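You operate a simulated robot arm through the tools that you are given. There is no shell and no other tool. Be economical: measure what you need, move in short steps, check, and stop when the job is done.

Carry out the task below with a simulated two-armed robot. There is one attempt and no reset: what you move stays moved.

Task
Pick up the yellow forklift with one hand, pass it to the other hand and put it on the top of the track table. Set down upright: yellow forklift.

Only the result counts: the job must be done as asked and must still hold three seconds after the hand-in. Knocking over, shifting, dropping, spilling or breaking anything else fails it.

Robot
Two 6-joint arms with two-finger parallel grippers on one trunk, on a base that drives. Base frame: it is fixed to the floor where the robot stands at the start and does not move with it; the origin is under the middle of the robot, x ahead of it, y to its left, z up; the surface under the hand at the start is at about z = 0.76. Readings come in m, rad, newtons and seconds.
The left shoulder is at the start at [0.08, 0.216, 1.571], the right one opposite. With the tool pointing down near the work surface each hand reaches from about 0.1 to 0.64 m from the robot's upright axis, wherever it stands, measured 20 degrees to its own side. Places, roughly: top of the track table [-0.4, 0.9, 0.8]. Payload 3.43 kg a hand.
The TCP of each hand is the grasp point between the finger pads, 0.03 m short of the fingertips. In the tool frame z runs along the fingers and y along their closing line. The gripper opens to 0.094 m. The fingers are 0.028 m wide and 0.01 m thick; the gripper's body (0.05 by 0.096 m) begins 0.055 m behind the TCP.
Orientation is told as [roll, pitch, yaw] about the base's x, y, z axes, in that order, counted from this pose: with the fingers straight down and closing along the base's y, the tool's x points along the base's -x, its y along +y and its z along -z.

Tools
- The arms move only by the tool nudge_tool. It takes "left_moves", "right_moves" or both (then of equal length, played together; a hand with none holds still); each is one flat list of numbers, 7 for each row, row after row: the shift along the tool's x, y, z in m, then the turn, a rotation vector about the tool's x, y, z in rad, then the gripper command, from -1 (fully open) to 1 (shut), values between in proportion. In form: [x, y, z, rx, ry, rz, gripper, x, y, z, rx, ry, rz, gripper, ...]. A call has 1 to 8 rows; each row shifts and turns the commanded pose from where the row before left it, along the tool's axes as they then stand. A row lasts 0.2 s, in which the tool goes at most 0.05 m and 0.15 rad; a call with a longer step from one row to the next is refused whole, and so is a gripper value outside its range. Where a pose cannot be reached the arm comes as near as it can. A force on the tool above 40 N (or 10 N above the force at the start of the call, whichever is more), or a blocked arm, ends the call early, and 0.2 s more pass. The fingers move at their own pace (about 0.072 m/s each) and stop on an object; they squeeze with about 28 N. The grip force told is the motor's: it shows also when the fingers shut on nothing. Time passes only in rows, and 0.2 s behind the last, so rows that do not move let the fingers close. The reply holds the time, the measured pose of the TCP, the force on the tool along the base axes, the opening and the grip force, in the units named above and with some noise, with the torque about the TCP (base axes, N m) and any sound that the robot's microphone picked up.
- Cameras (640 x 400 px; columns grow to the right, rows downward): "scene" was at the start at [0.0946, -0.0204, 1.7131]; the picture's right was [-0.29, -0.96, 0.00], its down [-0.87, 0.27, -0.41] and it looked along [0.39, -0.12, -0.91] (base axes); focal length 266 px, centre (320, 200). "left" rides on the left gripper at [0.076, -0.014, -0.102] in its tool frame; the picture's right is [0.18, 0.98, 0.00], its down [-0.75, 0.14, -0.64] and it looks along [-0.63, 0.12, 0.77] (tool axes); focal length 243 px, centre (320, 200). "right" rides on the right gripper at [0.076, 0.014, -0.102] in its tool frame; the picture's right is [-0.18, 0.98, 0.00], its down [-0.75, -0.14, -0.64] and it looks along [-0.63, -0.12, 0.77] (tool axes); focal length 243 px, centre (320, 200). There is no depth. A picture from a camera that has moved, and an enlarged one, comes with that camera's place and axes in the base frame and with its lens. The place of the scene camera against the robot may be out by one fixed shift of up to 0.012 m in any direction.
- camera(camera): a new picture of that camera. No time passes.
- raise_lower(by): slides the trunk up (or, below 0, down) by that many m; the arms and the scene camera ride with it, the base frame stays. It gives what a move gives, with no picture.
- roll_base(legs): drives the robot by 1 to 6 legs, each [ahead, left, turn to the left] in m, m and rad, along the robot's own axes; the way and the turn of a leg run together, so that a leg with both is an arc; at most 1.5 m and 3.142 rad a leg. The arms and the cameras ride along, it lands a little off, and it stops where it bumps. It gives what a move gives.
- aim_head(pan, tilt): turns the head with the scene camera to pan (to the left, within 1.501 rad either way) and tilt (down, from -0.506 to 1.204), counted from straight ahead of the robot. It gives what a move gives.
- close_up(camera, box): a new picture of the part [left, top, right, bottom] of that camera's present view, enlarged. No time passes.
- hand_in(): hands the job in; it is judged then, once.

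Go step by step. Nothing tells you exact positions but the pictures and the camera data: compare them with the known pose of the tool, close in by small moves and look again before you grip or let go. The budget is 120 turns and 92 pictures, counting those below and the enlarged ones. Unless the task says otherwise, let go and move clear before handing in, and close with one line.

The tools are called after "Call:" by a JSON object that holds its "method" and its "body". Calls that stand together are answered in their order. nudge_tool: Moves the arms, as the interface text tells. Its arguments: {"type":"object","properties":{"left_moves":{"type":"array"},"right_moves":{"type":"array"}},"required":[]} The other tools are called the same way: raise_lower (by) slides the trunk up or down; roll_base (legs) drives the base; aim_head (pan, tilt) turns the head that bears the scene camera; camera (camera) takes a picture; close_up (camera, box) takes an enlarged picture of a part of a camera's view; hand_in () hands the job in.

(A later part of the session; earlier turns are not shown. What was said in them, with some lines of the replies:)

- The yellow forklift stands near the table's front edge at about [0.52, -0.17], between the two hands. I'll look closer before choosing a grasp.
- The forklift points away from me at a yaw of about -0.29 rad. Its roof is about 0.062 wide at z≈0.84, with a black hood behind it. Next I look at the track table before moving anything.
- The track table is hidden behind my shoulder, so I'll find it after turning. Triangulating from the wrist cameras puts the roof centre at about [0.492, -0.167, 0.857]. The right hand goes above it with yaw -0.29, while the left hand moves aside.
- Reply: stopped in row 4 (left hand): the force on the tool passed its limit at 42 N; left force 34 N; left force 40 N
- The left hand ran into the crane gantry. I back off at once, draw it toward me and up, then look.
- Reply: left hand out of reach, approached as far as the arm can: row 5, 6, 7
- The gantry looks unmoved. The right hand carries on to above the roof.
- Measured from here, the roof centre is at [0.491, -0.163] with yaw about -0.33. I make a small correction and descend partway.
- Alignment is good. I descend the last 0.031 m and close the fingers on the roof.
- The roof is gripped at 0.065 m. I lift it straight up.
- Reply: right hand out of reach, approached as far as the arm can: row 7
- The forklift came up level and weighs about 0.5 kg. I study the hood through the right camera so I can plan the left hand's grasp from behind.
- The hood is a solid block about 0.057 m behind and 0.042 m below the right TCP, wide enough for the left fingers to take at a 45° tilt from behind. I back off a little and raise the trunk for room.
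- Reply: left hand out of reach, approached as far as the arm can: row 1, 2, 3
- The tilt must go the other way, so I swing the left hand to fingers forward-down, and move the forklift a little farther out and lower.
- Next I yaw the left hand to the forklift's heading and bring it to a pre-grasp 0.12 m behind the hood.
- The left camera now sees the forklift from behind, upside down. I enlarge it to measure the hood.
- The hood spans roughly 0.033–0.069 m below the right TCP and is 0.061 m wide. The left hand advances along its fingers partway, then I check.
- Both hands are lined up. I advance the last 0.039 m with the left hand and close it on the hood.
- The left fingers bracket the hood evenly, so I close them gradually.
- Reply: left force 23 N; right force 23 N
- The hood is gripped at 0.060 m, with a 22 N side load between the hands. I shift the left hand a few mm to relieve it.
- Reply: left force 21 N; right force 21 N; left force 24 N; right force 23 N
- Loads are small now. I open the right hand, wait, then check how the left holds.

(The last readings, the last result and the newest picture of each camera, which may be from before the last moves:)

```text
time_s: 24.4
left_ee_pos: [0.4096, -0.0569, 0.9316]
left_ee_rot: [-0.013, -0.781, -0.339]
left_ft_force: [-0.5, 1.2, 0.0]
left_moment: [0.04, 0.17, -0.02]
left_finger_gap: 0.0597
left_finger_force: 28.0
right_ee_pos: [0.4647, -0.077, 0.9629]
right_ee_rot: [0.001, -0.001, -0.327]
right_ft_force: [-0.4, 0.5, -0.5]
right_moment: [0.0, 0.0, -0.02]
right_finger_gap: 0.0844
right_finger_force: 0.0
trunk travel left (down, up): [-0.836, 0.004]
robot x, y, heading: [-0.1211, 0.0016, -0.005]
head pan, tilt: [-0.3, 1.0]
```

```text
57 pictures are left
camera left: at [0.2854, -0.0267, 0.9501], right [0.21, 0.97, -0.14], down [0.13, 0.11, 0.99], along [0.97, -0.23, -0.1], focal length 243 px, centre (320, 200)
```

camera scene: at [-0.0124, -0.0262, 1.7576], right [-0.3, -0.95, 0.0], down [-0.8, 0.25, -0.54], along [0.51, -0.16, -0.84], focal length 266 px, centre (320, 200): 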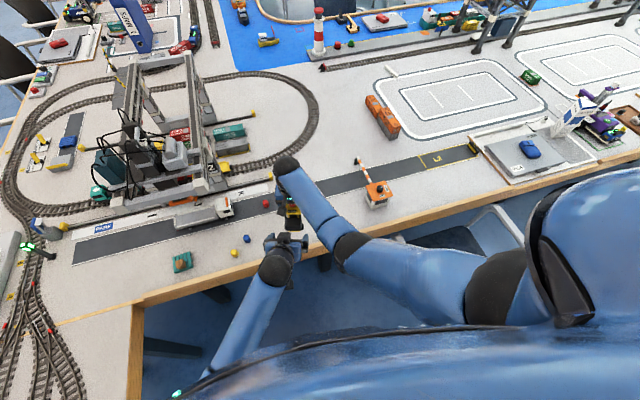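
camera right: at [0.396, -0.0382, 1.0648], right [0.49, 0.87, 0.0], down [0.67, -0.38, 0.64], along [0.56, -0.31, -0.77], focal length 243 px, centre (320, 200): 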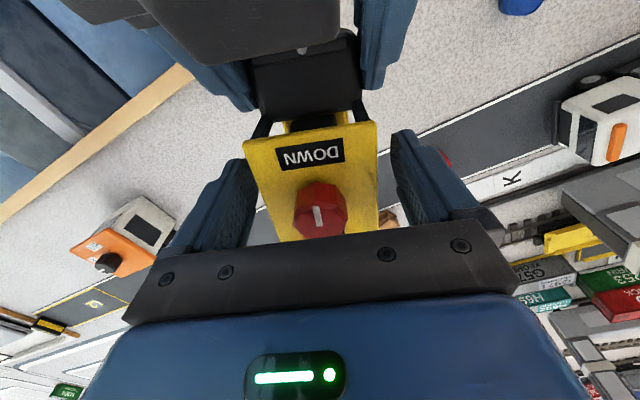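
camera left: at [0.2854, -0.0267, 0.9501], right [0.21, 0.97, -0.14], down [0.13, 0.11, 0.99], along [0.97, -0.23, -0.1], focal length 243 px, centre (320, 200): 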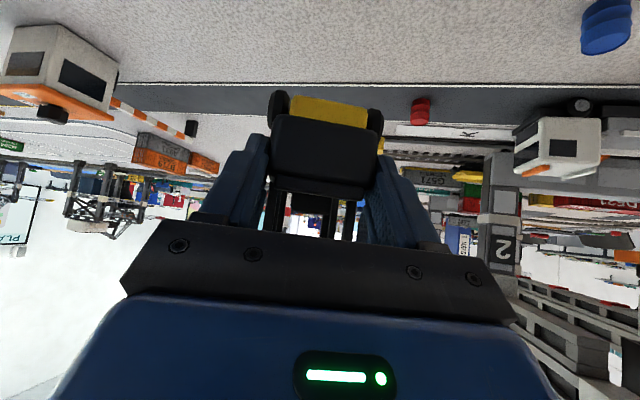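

The left hand holds it without any shift. The right hand opens fully and rises clear.

Call:
{"method": "nudge_tool", "body": {"right_moves": [0, 0, -0.01, 0, 0, 0, -1, 0, 0, -0.03, 0, 0, 0, -1, 0, 0, -0.03, 0, 0, 0, -1, 0, 0, -0.03, 0, 0, 0, -1, -0.02, -0.04, 0, 0, 0, 0, -1, -0.02, -0.04, 0, 0, 0, 0, -1, 0, -0.045, 0, 0, 0, 0, -1, 0, -0.045, 0, 0, 0, 0, -1], "left_moves": [0, 0, 0, 0, 0, 0, 1, 0, 0, 0, 0, 0, 0, 1, 0, 0, 0, 0, 0, 0, 1, 0, 0, 0, 0, 0, 0, 1, 0, 0, 0, 0, 0, 0, 1, 0, 0, 0, 0, 0, 0, 1, 0, 0, 0, 0, 0, 0, 1, 0, 0, 0, 0, 0, 0, 1]}}

Call:
{"method": "camera", "body": {"camera": "scene"}}

```text
time_s: 26.2
left_ee_pos: [0.4081, -0.0586, 0.931]
left_ee_rot: [-0.01, -0.783, -0.338]
left_ft_force: [-0.1, 0.3, -0.2]
left_moment: [0.11, 0.21, 0.03]
left_finger_gap: 0.0594
left_finger_force: 28.6
right_ee_pos: [0.4458, -0.2547, 1.0638]
right_ee_rot: [0.001, -0.002, -0.326]
right_ft_force: [1.0, -0.3, 0.1]
right_moment: [-0.01, -0.05, 0.0]
right_finger_gap: 0.0942
right_finger_force: 0.1
trunk travel left (down, up): [-0.836, 0.004]
robot x, y, heading: [-0.1162, 0.0008, -0.003]
head pan, tilt: [-0.3, 1.0]
```

```text
56 pictures are left
camera scene: at [-0.0151, -0.0262, 1.7578], right [-0.3, -0.95, 0.0], down [-0.8, 0.25, -0.54], along [0.52, -0.16, -0.84], focal length 266 px, centre (320, 200)
```

scene: 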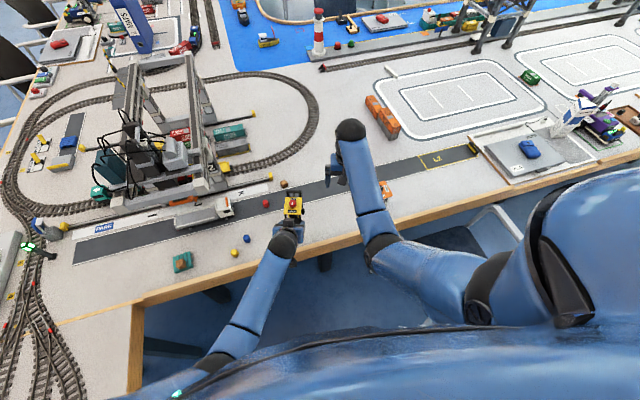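

The handover is done. The track table is the wing on my left, with its inner edge at about y=0.54. I check for obstacles on the right and behind before backing off to turn.

Call:
{"method": "aim_head", "body": {"pan": -1.5, "tilt": 0.5}}

Call:
{"method": "camera", "body": {"camera": "scene"}}

Call:
{"method": "aim_head", "body": {"pan": 1.5, "tilt": 1.0}}

Call:
{"method": "camera", "body": {"camera": "scene"}}

```text
time_s: 27.6
left_ee_pos: [0.4083, -0.0579, 0.9303]
left_ee_rot: [-0.011, -0.779, -0.339]
left_ft_force: [0.6, -0.1, -0.2]
left_moment: [0.07, 0.21, -0.02]
left_finger_gap: 0.0598
left_finger_force: 28.2
right_ee_pos: [0.4479, -0.2517, 1.0622]
right_ee_rot: [0.001, -0.002, -0.329]
right_ft_force: [-0.2, 0.9, -0.3]
right_moment: [-0.01, -0.04, -0.04]
right_finger_gap: 0.0938
right_finger_force: 0.1
trunk travel left (down, up): [-0.836, 0.004]
robot x, y, heading: [-0.1178, -0.0015, -0.006]
head pan, tilt: [-1.499, 0.499]
```

```text
55 pictures are left
camera scene: at [-0.0743, -0.0948, 1.7988], right [-1.0, -0.07, 0.0], down [-0.03, 0.48, -0.88], along [0.06, -0.88, -0.48], focal length 266 px, centre (320, 200)
```

scene: 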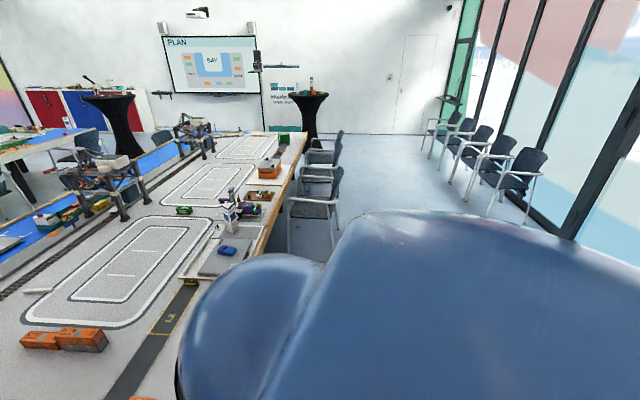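

```text
time_s: 30.2
left_ee_pos: [0.408, -0.056, 0.9311]
left_ee_rot: [-0.013, -0.784, -0.337]
left_ft_force: [-0.3, 0.0, 0.3]
left_moment: [0.08, 0.18, 0.02]
left_finger_gap: 0.0596
left_finger_force: 28.1
right_ee_pos: [0.4475, -0.253, 1.0636]
right_ee_rot: [0.002, -0.002, -0.329]
right_ft_force: [0.1, -0.7, -0.1]
right_moment: [0.02, -0.01, 0.03]
right_finger_gap: 0.094
right_finger_force: 0.1
trunk travel left (down, up): [-0.836, 0.004]
robot x, y, heading: [-0.1162, -0.0021, -0.01]
head pan, tilt: [1.499, 1.0]
```

```text
54 pictures are left
camera scene: at [-0.0746, 0.0657, 1.7578], right [1.0, -0.08, 0.0], down [-0.07, -0.84, -0.54], along [0.04, 0.54, -0.84], focal length 266 px, centre (320, 200)
```

scene: 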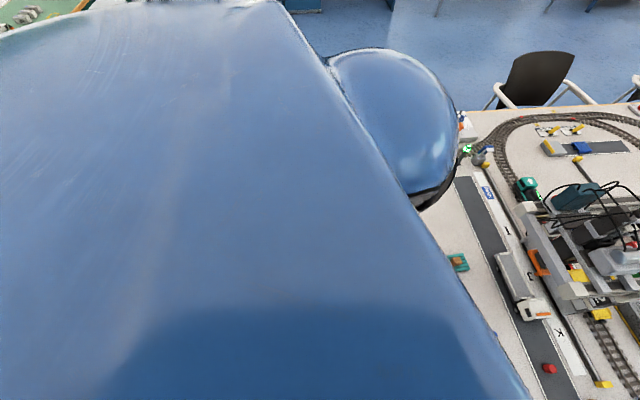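

The right side is open floor. I back up 0.25 m so the turn has room.

Call:
{"method": "roll_base", "body": {"legs": [[-0.25, 0, 0]]}}

Call:
{"method": "roll_base", "body": {"legs": [[0, 0, 0.8]]}}

Call:
{"method": "aim_head", "body": {"pan": 0.5, "tilt": 0.8}}

Call:
{"method": "camera", "body": {"camera": "scene"}}

```text
time_s: 32.1
left_ee_pos: [0.1611, -0.0538, 0.9287]
left_ee_rot: [-0.015, -0.78, -0.33]
left_ft_force: [-0.9, -0.3, 0.1]
left_moment: [0.04, 0.24, -0.02]
left_finger_gap: 0.0597
left_finger_force: 28.4
right_ee_pos: [0.2023, -0.2481, 1.0608]
right_ee_rot: [0.0, 0.002, -0.323]
right_ft_force: [0.4, 0.0, 1.0]
right_moment: [0.0, 0.0, -0.03]
right_finger_gap: 0.0941
right_finger_force: 0.0
trunk travel left (down, up): [-0.836, 0.004]
robot x, y, heading: [-0.3672, -0.002, -0.001]
head pan, tilt: [1.499, 1.0]
```

```text
time_s: 34.5
left_ee_pos: [0.0418, 0.3375, 0.9304]
left_ee_rot: [-0.012, -0.783, 0.456]
left_ft_force: [0.5, 0.4, 0.6]
left_moment: [-0.11, 0.19, 0.0]
left_finger_gap: 0.0598
left_finger_force: 27.9
right_ee_pos: [0.208, 0.2268, 1.0632]
right_ee_rot: [0.002, -0.001, 0.467]
right_ft_force: [-0.1, -0.1, -0.7]
right_moment: [0.01, 0.01, -0.02]
right_finger_gap: 0.0941
right_finger_force: 0.1
trunk travel left (down, up): [-0.836, 0.004]
robot x, y, heading: [-0.3646, -0.0018, 0.789]
head pan, tilt: [1.499, 1.0]
```

```text
time_s: 35.8
left_ee_pos: [0.0419, 0.3372, 0.9302]
left_ee_rot: [-0.012, -0.781, 0.458]
left_ft_force: [-0.6, -0.2, -0.8]
left_moment: [-0.11, 0.22, -0.01]
left_finger_gap: 0.0596
left_finger_force: 28.1
right_ee_pos: [0.2074, 0.2277, 1.0629]
right_ee_rot: [0.001, 0.0, 0.47]
right_ft_force: [0.5, -1.2, -0.3]
right_moment: [-0.02, 0.02, -0.02]
right_finger_gap: 0.0939
right_finger_force: 0.0
trunk travel left (down, up): [-0.836, 0.004]
robot x, y, heading: [-0.369, -0.0027, 0.791]
head pan, tilt: [0.499, 0.799]
```

```text
53 pictures are left
camera scene: at [-0.3167, 0.097, 1.7729], right [0.96, -0.28, 0.0], down [-0.2, -0.69, -0.7], along [0.19, 0.67, -0.72], focal length 266 px, centre (320, 200)
```

scene: 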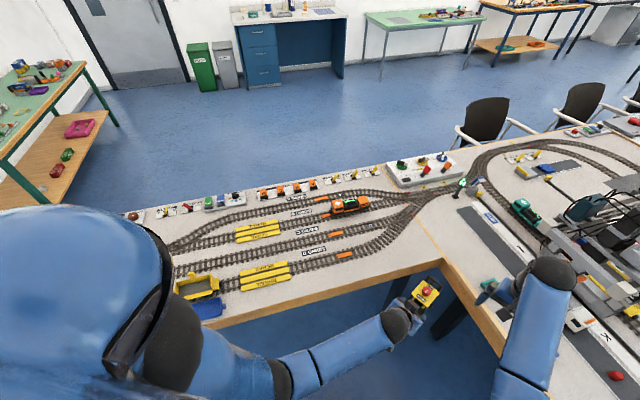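

The whole track table is visible now. There is a free corner near its right front, at about x≈0.24, y 0.54–0.70. I zoom in there.

Call:
{"method": "close_up", "body": {"camera": "scene", "box": [300, 180, 480, 300]}}

Call:
{"method": "close_up", "body": {"camera": "scene", "box": [160, 180, 340, 300]}}

```text
3.33 times, centred on (390, 240) of scene
camera zoom: at [-0.3167, 0.097, 1.7729], right [0.96, -0.28, 0.0], down [-0.2, -0.69, -0.7], along [0.19, 0.67, -0.72], focal length 886 px, centre (87, 67)
```

zoom: 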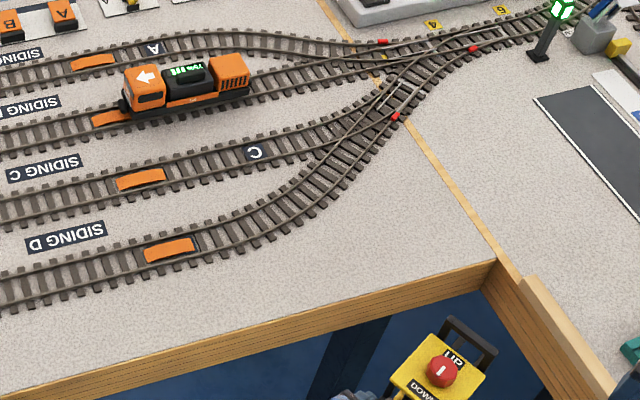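

```text
3.33 times, centred on (250, 240) of scene
camera zoom: at [-0.3167, 0.097, 1.7729], right [0.96, -0.28, 0.0], down [-0.2, -0.69, -0.7], along [0.19, 0.67, -0.72], focal length 886 px, centre (553, 67)
```

zoom: 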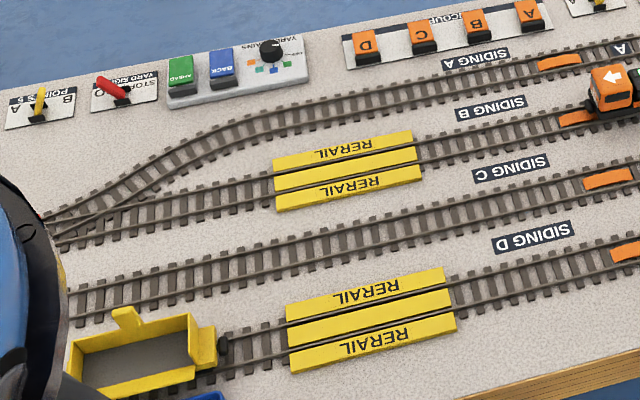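

The free corner of the track table is bounded by the front edge y≈0.55, the seam x≈0.37 and the curved track. I aim for a footprint centred at about [0.238, 0.645] with heading 0.45. First I tuck in the right hand, then drive closer.

Call:
{"method": "nudge_tool", "body": {"right_moves": [0.04, 0, 0, 0, 0, 0, -1, 0.04, 0, 0, 0, 0, 0, -1, 0.03, -0.02, 0, 0, 0, 0, -1, 0, -0.045, 0, 0, 0, 0, -1, 0, -0.045, 0, 0, 0, 0, -1, 0, -0.04, 0, 0, 0, 0, -1]}}

Call:
{"method": "roll_base", "body": {"legs": [[0.21, -0.026, 0]]}}

Call:
{"method": "camera", "body": {"camera": "scene"}}

Call:
{"method": "camera", "body": {"camera": "left"}}

```text
time_s: 37.2
left_ee_pos: [0.0418, 0.3369, 0.9319]
left_ee_rot: [-0.012, -0.782, 0.455]
left_ft_force: [-0.1, 0.0, 0.2]
left_moment: [-0.09, 0.24, 0.02]
left_finger_gap: 0.0597
left_finger_force: 28.1
right_ee_pos: [0.1804, 0.0484, 1.0431]
right_ee_rot: [0.002, -0.005, 0.469]
right_ft_force: [-0.4, 0.6, 0.0]
right_moment: [-0.03, -0.03, -0.02]
right_finger_gap: 0.094
right_finger_force: 0.1
right hand out of reach, approached as far as the arm can: row 2, 3, 6
trunk travel left (down, up): [-0.836, 0.004]
robot x, y, heading: [-0.3682, -0.0009, 0.786]
head pan, tilt: [0.499, 0.799]
```

```text
time_s: 38.8
left_ee_pos: [0.2021, 0.4638, 0.9327]
left_ee_rot: [-0.014, -0.785, 0.457]
left_ft_force: [-1.0, -1.2, -3.8]
left_moment: [-0.09, 0.21, 0.02]
left_finger_gap: 0.0597
left_finger_force: 28.1
right_ee_pos: [0.3431, 0.1741, 1.0454]
right_ee_rot: [0.001, -0.008, 0.468]
right_ft_force: [-0.9, 0.4, 0.0]
right_moment: [0.02, -0.05, -0.02]
right_finger_gap: 0.0941
right_finger_force: 0.0
trunk travel left (down, up): [-0.836, 0.004]
robot x, y, heading: [-0.203, 0.1342, 0.786]
head pan, tilt: [0.499, 0.799]
```

```text
50 pictures are left
camera scene: at [-0.1575, 0.2214, 1.7734], right [0.96, -0.28, 0.0], down [-0.2, -0.69, -0.7], along [0.2, 0.67, -0.71], focal length 266 px, centre (320, 200)
```

scene: 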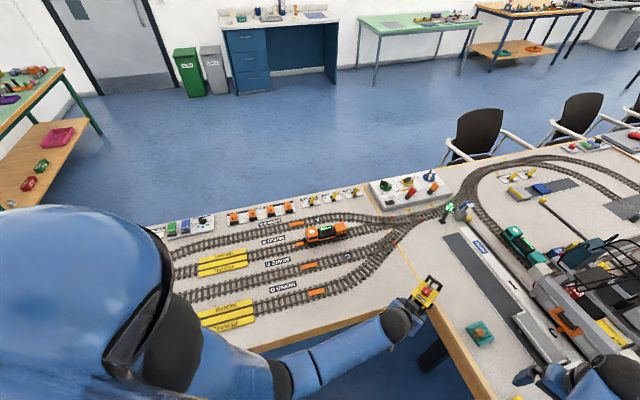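

```text
49 pictures are left
camera left: at [0.0953, 0.397, 0.9519], right [-0.54, 0.83, -0.14], down [0.01, 0.17, 0.99], along [0.84, 0.53, -0.1], focal length 243 px, centre (320, 200)
```

left: 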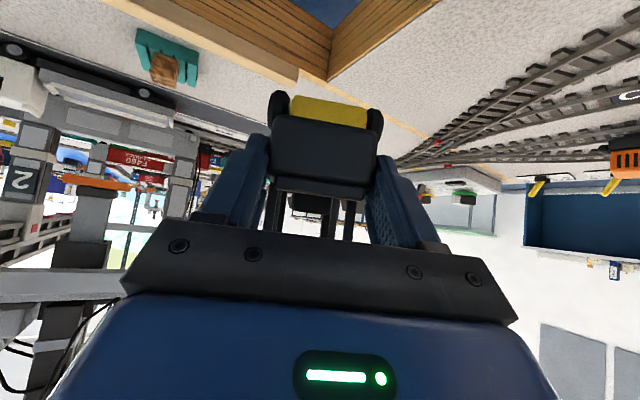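

I shift the left hand sideways over the free corner, still well above the table.

Call:
{"method": "nudge_tool", "body": {"left_moves": [-0.006, 0.037, 0.006, 0, 0, 0, 1, -0.006, 0.037, 0.006, 0, 0, 0, 1, -0.006, 0.037, 0.006, 0, 0, 0, 1, -0.006, 0.036, 0.006, 0, 0, 0, 1, 0, 0, 0, 0, 0, 0, 1]}}

Call:
{"method": "camera", "body": {"camera": "scene"}}

Call:
{"method": "close_up", "body": {"camera": "scene", "box": [320, 180, 500, 360]}}

Call:
{"method": "camera", "body": {"camera": "left"}}

```text
time_s: 40.0
left_ee_pos: [0.1752, 0.6149, 0.9303]
left_ee_rot: [-0.016, -0.78, 0.457]
left_ft_force: [0.1, -0.4, -4.6]
left_moment: [-0.11, 0.2, -0.01]
left_finger_gap: 0.0599
left_finger_force: 28.0
right_ee_pos: [0.3461, 0.1787, 1.0446]
right_ee_rot: [0.0, -0.004, 0.468]
right_ft_force: [-0.5, 0.2, 0.9]
right_moment: [0.04, 0.01, 0.02]
right_finger_gap: 0.0938
right_finger_force: 0.2
trunk travel left (down, up): [-0.836, 0.004]
robot x, y, heading: [-0.2008, 0.1271, 0.788]
head pan, tilt: [0.499, 0.799]
```

```text
48 pictures are left
camera scene: at [-0.1523, 0.2257, 1.7729], right [0.96, -0.28, 0.0], down [-0.2, -0.69, -0.7], along [0.19, 0.67, -0.72], focal length 266 px, centre (320, 200)
```

scene: 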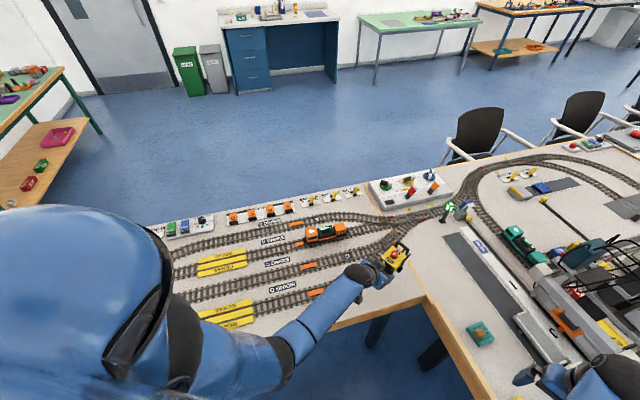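

```text
2.22 times, centred on (410, 270) of scene
camera zoom: at [-0.1523, 0.2257, 1.7729], right [0.96, -0.28, 0.0], down [-0.2, -0.69, -0.7], along [0.19, 0.67, -0.72], focal length 590 px, centre (120, 44)
```

zoom: 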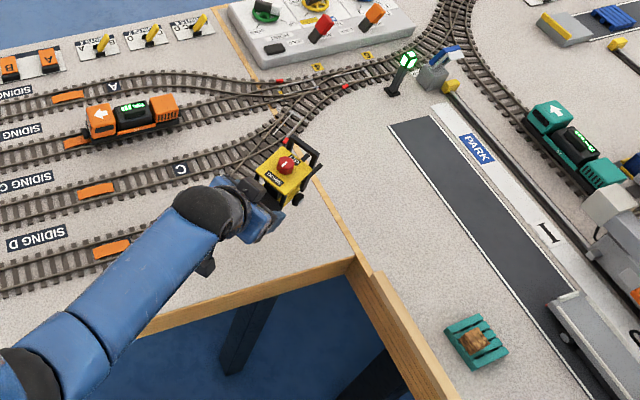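

```text
46 pictures are left
camera left: at [0.0659, 0.5482, 0.949], right [-0.54, 0.83, -0.14], down [0.01, 0.17, 0.99], along [0.84, 0.53, -0.1], focal length 243 px, centre (320, 200)
```

left: 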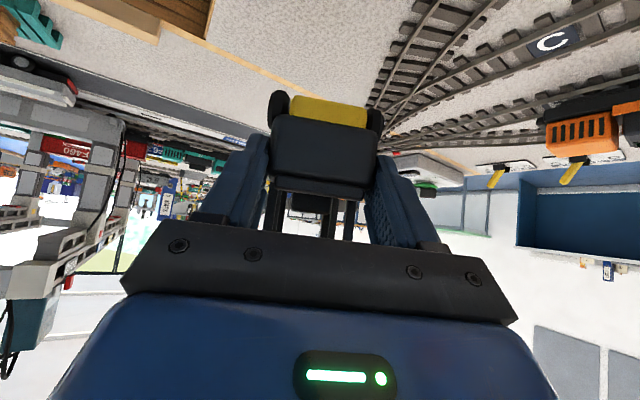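

It hovers over the free corner, clear of track and seam. I lower it to about 1 cm above the surface and check.

Call:
{"method": "nudge_tool", "body": {"left_moves": [0.021, 0, 0.014, 0, 0, 0, 1, 0.0176, 0, 0.0178, 0, 0, 0, 1, 0.0176, 0, 0.0178, 0, 0, 0, 1, 0.0162, 0, 0.0164, 0, 0, 0, 1, 0, 0, 0, 0, 0, 0, 1]}}

Call:
{"method": "camera", "body": {"camera": "left"}}

Call:
{"method": "close_up", "body": {"camera": "scene", "box": [340, 200, 460, 300]}}

```text
time_s: 41.2
left_ee_pos: [0.1689, 0.6103, 0.8329]
left_ee_rot: [-0.015, -0.779, 0.456]
left_ft_force: [0.2, 0.8, -4.2]
left_moment: [-0.13, 0.24, -0.02]
left_finger_gap: 0.0598
left_finger_force: 28.3
right_ee_pos: [0.3455, 0.1796, 1.0438]
right_ee_rot: [0.0, -0.005, 0.468]
right_ft_force: [-0.1, 0.3, -0.4]
right_moment: [-0.04, -0.02, 0.01]
right_finger_gap: 0.0939
right_finger_force: 0.0
trunk travel left (down, up): [-0.836, 0.004]
robot x, y, heading: [-0.2048, 0.129, 0.794]
head pan, tilt: [0.499, 0.799]
```

```text
45 pictures are left
camera left: at [0.0609, 0.5433, 0.8518], right [-0.54, 0.83, -0.14], down [0.01, 0.17, 0.99], along [0.84, 0.53, -0.1], focal length 243 px, centre (320, 200)
```

left: 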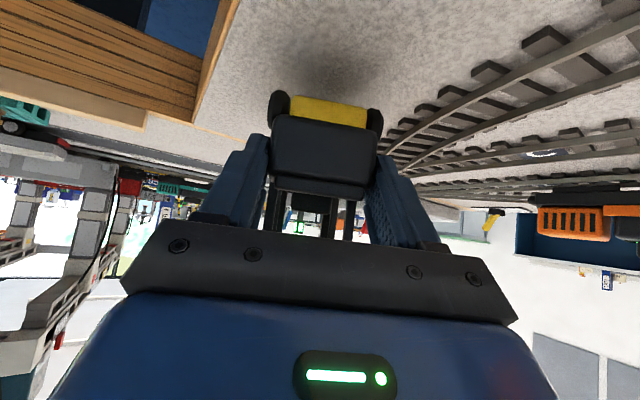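

```text
4.00 times, centred on (400, 250) of scene
camera zoom: at [-0.152, 0.2261, 1.7728], right [0.96, -0.28, 0.0], down [-0.2, -0.69, -0.7], along [0.19, 0.67, -0.72], focal length 1063 px, centre (0, 0)
```

zoom: 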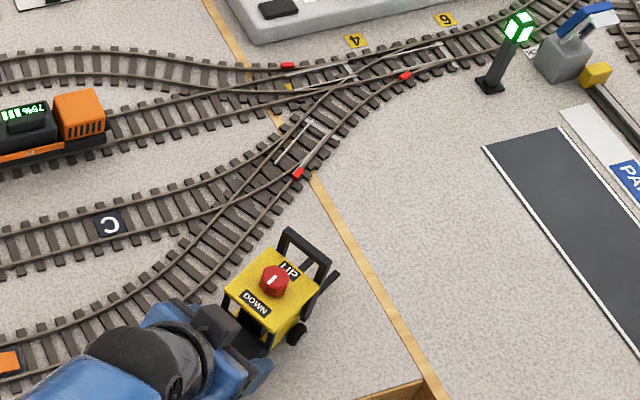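

Margins to the track and table edge are about 3 cm each. I ease it down the last 1.3 cm.

Call:
{"method": "nudge_tool", "body": {"left_moves": [0.0035, 0, 0.0036, 0, 0, 0, 1, 0.0035, 0, 0.0036, 0, 0, 0, 1, 0.0014, 0, 0.0014, 0, 0, 0, 1, 0, 0, 0, 0, 0, 0, 1]}}

Call:
{"method": "close_up", "body": {"camera": "left", "box": [220, 40, 440, 240]}}

```text
time_s: 42.2
left_ee_pos: [0.1688, 0.6088, 0.8198]
left_ee_rot: [-0.013, -0.782, 0.456]
left_ft_force: [0.0, 0.0, -4.2]
left_moment: [-0.1, 0.18, -0.02]
left_finger_gap: 0.0598
left_finger_force: 28.2
right_ee_pos: [0.3458, 0.1777, 1.0435]
right_ee_rot: [0.003, -0.004, 0.467]
right_ft_force: [0.6, 0.4, 0.2]
right_moment: [0.02, 0.02, -0.02]
right_finger_gap: 0.094
right_finger_force: 0.1
trunk travel left (down, up): [-0.836, 0.004]
robot x, y, heading: [-0.2009, 0.1267, 0.791]
head pan, tilt: [0.499, 0.799]
```

```text
2.00 times, centred on (330, 140) of left
camera zoom: at [0.0606, 0.5434, 0.8392], right [-0.54, 0.83, -0.14], down [0.01, 0.17, 0.99], along [0.84, 0.53, -0.1], focal length 485 px, centre (300, 320)
```

zoom: 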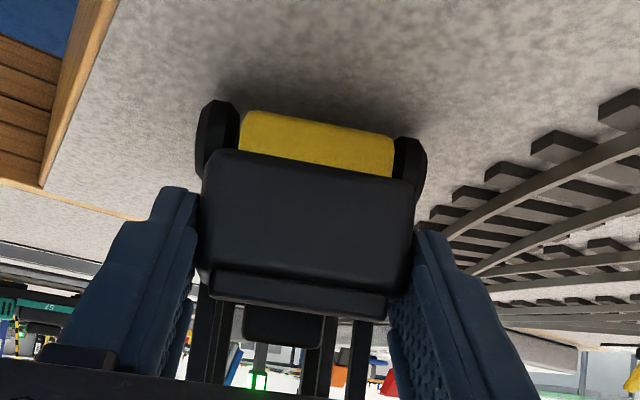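

No contact yet, so I continue in 2 mm steps.

Call:
{"method": "nudge_tool", "body": {"left_moves": [0.0014, 0, 0.0014, 0, 0, 0, 1, 0.0014, 0, 0.0014, 0, 0, 0, 1, 0, 0, 0, 0, 0, 0, 1]}}

```text
time_s: 43.0
left_ee_pos: [0.1695, 0.6106, 0.8171]
left_ee_rot: [-0.011, -0.785, 0.456]
left_ft_force: [0.8, -0.6, 10.7]
left_moment: [0.41, 0.12, -0.02]
left_finger_gap: 0.0597
left_finger_force: 28.1
right_ee_pos: [0.3452, 0.1757, 1.0445]
right_ee_rot: [0.003, -0.008, 0.468]
right_ft_force: [0.3, 0.1, -0.1]
right_moment: [-0.03, 0.03, 0.01]
right_finger_gap: 0.0942
right_finger_force: 0.1
trunk travel left (down, up): [-0.836, 0.004]
robot x, y, heading: [-0.205, 0.1301, 0.791]
head pan, tilt: [0.499, 0.799]
```

It touches down with about 15 N of press. I ease off a hair and open the fingers part-way.

Call:
{"method": "nudge_tool", "body": {"left_moves": [-0.0005, 0, -0.0005, 0, 0, 0, 1, 0, 0, 0, 0, 0, 0, -0.25, 0, 0, 0, 0, 0, 0, -0.4, 0, 0, 0, 0, 0, 0, -0.6, 0, 0, 0, 0, 0, 0, -0.75]}}

Call:
{"method": "close_up", "body": {"camera": "left", "box": [200, 20, 460, 240]}}

```text
time_s: 44.2
left_ee_pos: [0.1677, 0.6093, 0.8169]
left_ee_rot: [-0.012, -0.783, 0.456]
left_ft_force: [-0.8, -0.8, 0.1]
left_moment: [-0.02, -0.01, 0.01]
left_finger_gap: 0.0823
left_finger_force: 0.0
right_ee_pos: [0.3459, 0.177, 1.044]
right_ee_rot: [0.001, -0.007, 0.467]
right_ft_force: [-0.2, 0.2, -0.1]
right_moment: [0.0, 0.0, 0.02]
right_finger_gap: 0.0939
right_finger_force: 0.1
trunk travel left (down, up): [-0.836, 0.004]
robot x, y, heading: [-0.2047, 0.1318, 0.786]
head pan, tilt: [0.499, 0.799]
```

```text
1.82 times, centred on (330, 130) of left
camera zoom: at [0.0599, 0.5431, 0.8357], right [-0.54, 0.83, -0.14], down [0.01, 0.17, 0.99], along [0.84, 0.53, -0.1], focal length 441 px, centre (302, 327)
```

zoom: 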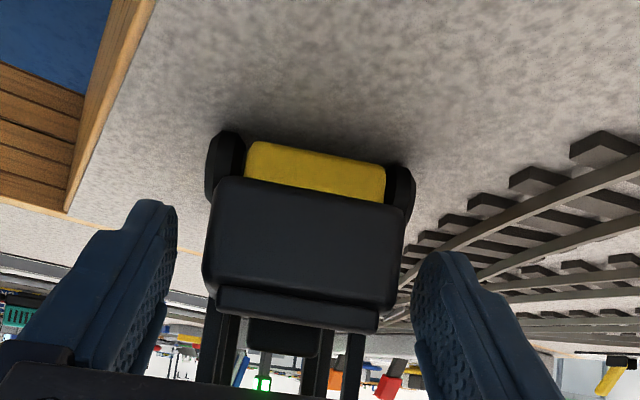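

The fingers are free and the forklift stands by itself. I retreat straight back along the fingers.

Call:
{"method": "nudge_tool", "body": {"left_moves": [0, 0, -0.015, 0, 0, 0, -0.75, 0, 0, -0.025, 0, 0, 0, -0.75, 0, 0, -0.03, 0, 0, 0, -0.75, 0, 0, -0.035, 0, 0, 0, -0.75, 0, 0, -0.035, 0, 0, 0, -0.75, 0, 0, 0, 0, 0, 0, -0.75]}}

Call:
{"method": "close_up", "body": {"camera": "scene", "box": [320, 180, 480, 300]}}

Call:
{"method": "camera", "body": {"camera": "left"}}

Call:
{"method": "camera", "body": {"camera": "scene"}}

```text
time_s: 45.6
left_ee_pos: [0.0792, 0.5692, 0.9174]
left_ee_rot: [-0.012, -0.779, 0.457]
left_ft_force: [0.0, -0.3, 0.0]
left_moment: [0.02, 0.0, 0.0]
left_finger_gap: 0.0823
left_finger_force: 0.0
right_ee_pos: [0.3454, 0.177, 1.044]
right_ee_rot: [0.0, -0.004, 0.468]
right_ft_force: [0.3, 0.4, -0.1]
right_moment: [-0.01, -0.02, 0.0]
right_finger_gap: 0.094
right_finger_force: 0.1
trunk travel left (down, up): [-0.836, 0.004]
robot x, y, heading: [-0.2041, 0.1295, 0.791]
head pan, tilt: [0.499, 0.799]
```

```text
3.33 times, centred on (400, 240) of scene
camera zoom: at [-0.1526, 0.2252, 1.7729], right [0.96, -0.28, 0.0], down [-0.2, -0.69, -0.7], along [0.19, 0.67, -0.72], focal length 886 px, centre (53, 67)
```

zoom: 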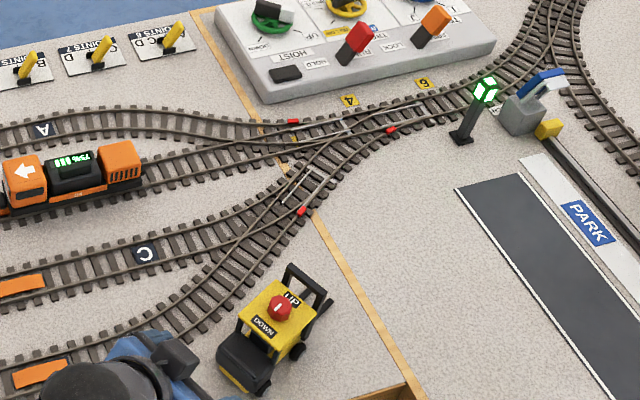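

```text
40 pictures are left
camera left: at [-0.0286, 0.5019, 0.9366], right [-0.54, 0.83, -0.14], down [0.01, 0.17, 0.99], along [0.84, 0.53, -0.1], focal length 243 px, centre (320, 200)
```

left: 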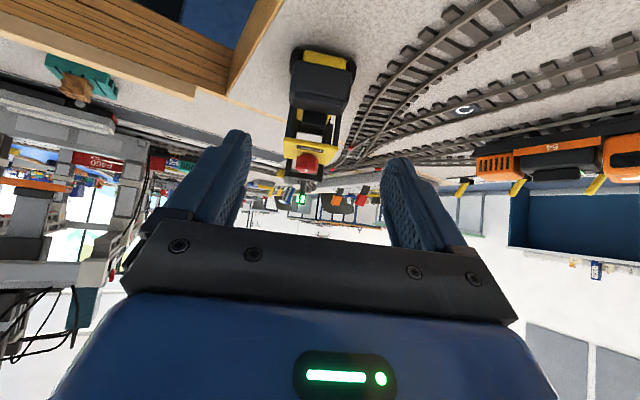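

```text
39 pictures are left
camera scene: at [-0.1526, 0.2252, 1.7729], right [0.96, -0.28, 0.0], down [-0.2, -0.69, -0.7], along [0.19, 0.67, -0.72], focal length 266 px, centre (320, 200)
```

scene: 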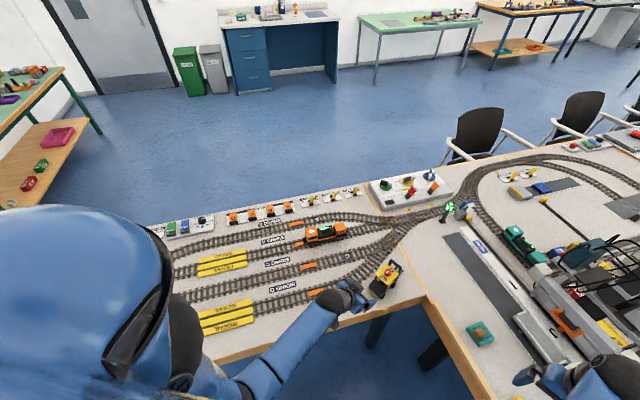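

The forklift stands upright on the track table, clear of the rails, and the left hand is well away from it. I hand in now.

Call:
{"method": "hand_in", "body": {}}

```text
The job is handed in.
```

The yellow forklift was picked up with the right hand, passed to the left, and set upright on the track table. Early on the left hand bumped the crane gantry (about 42 N), which looked unmoved in the pictures afterwards.
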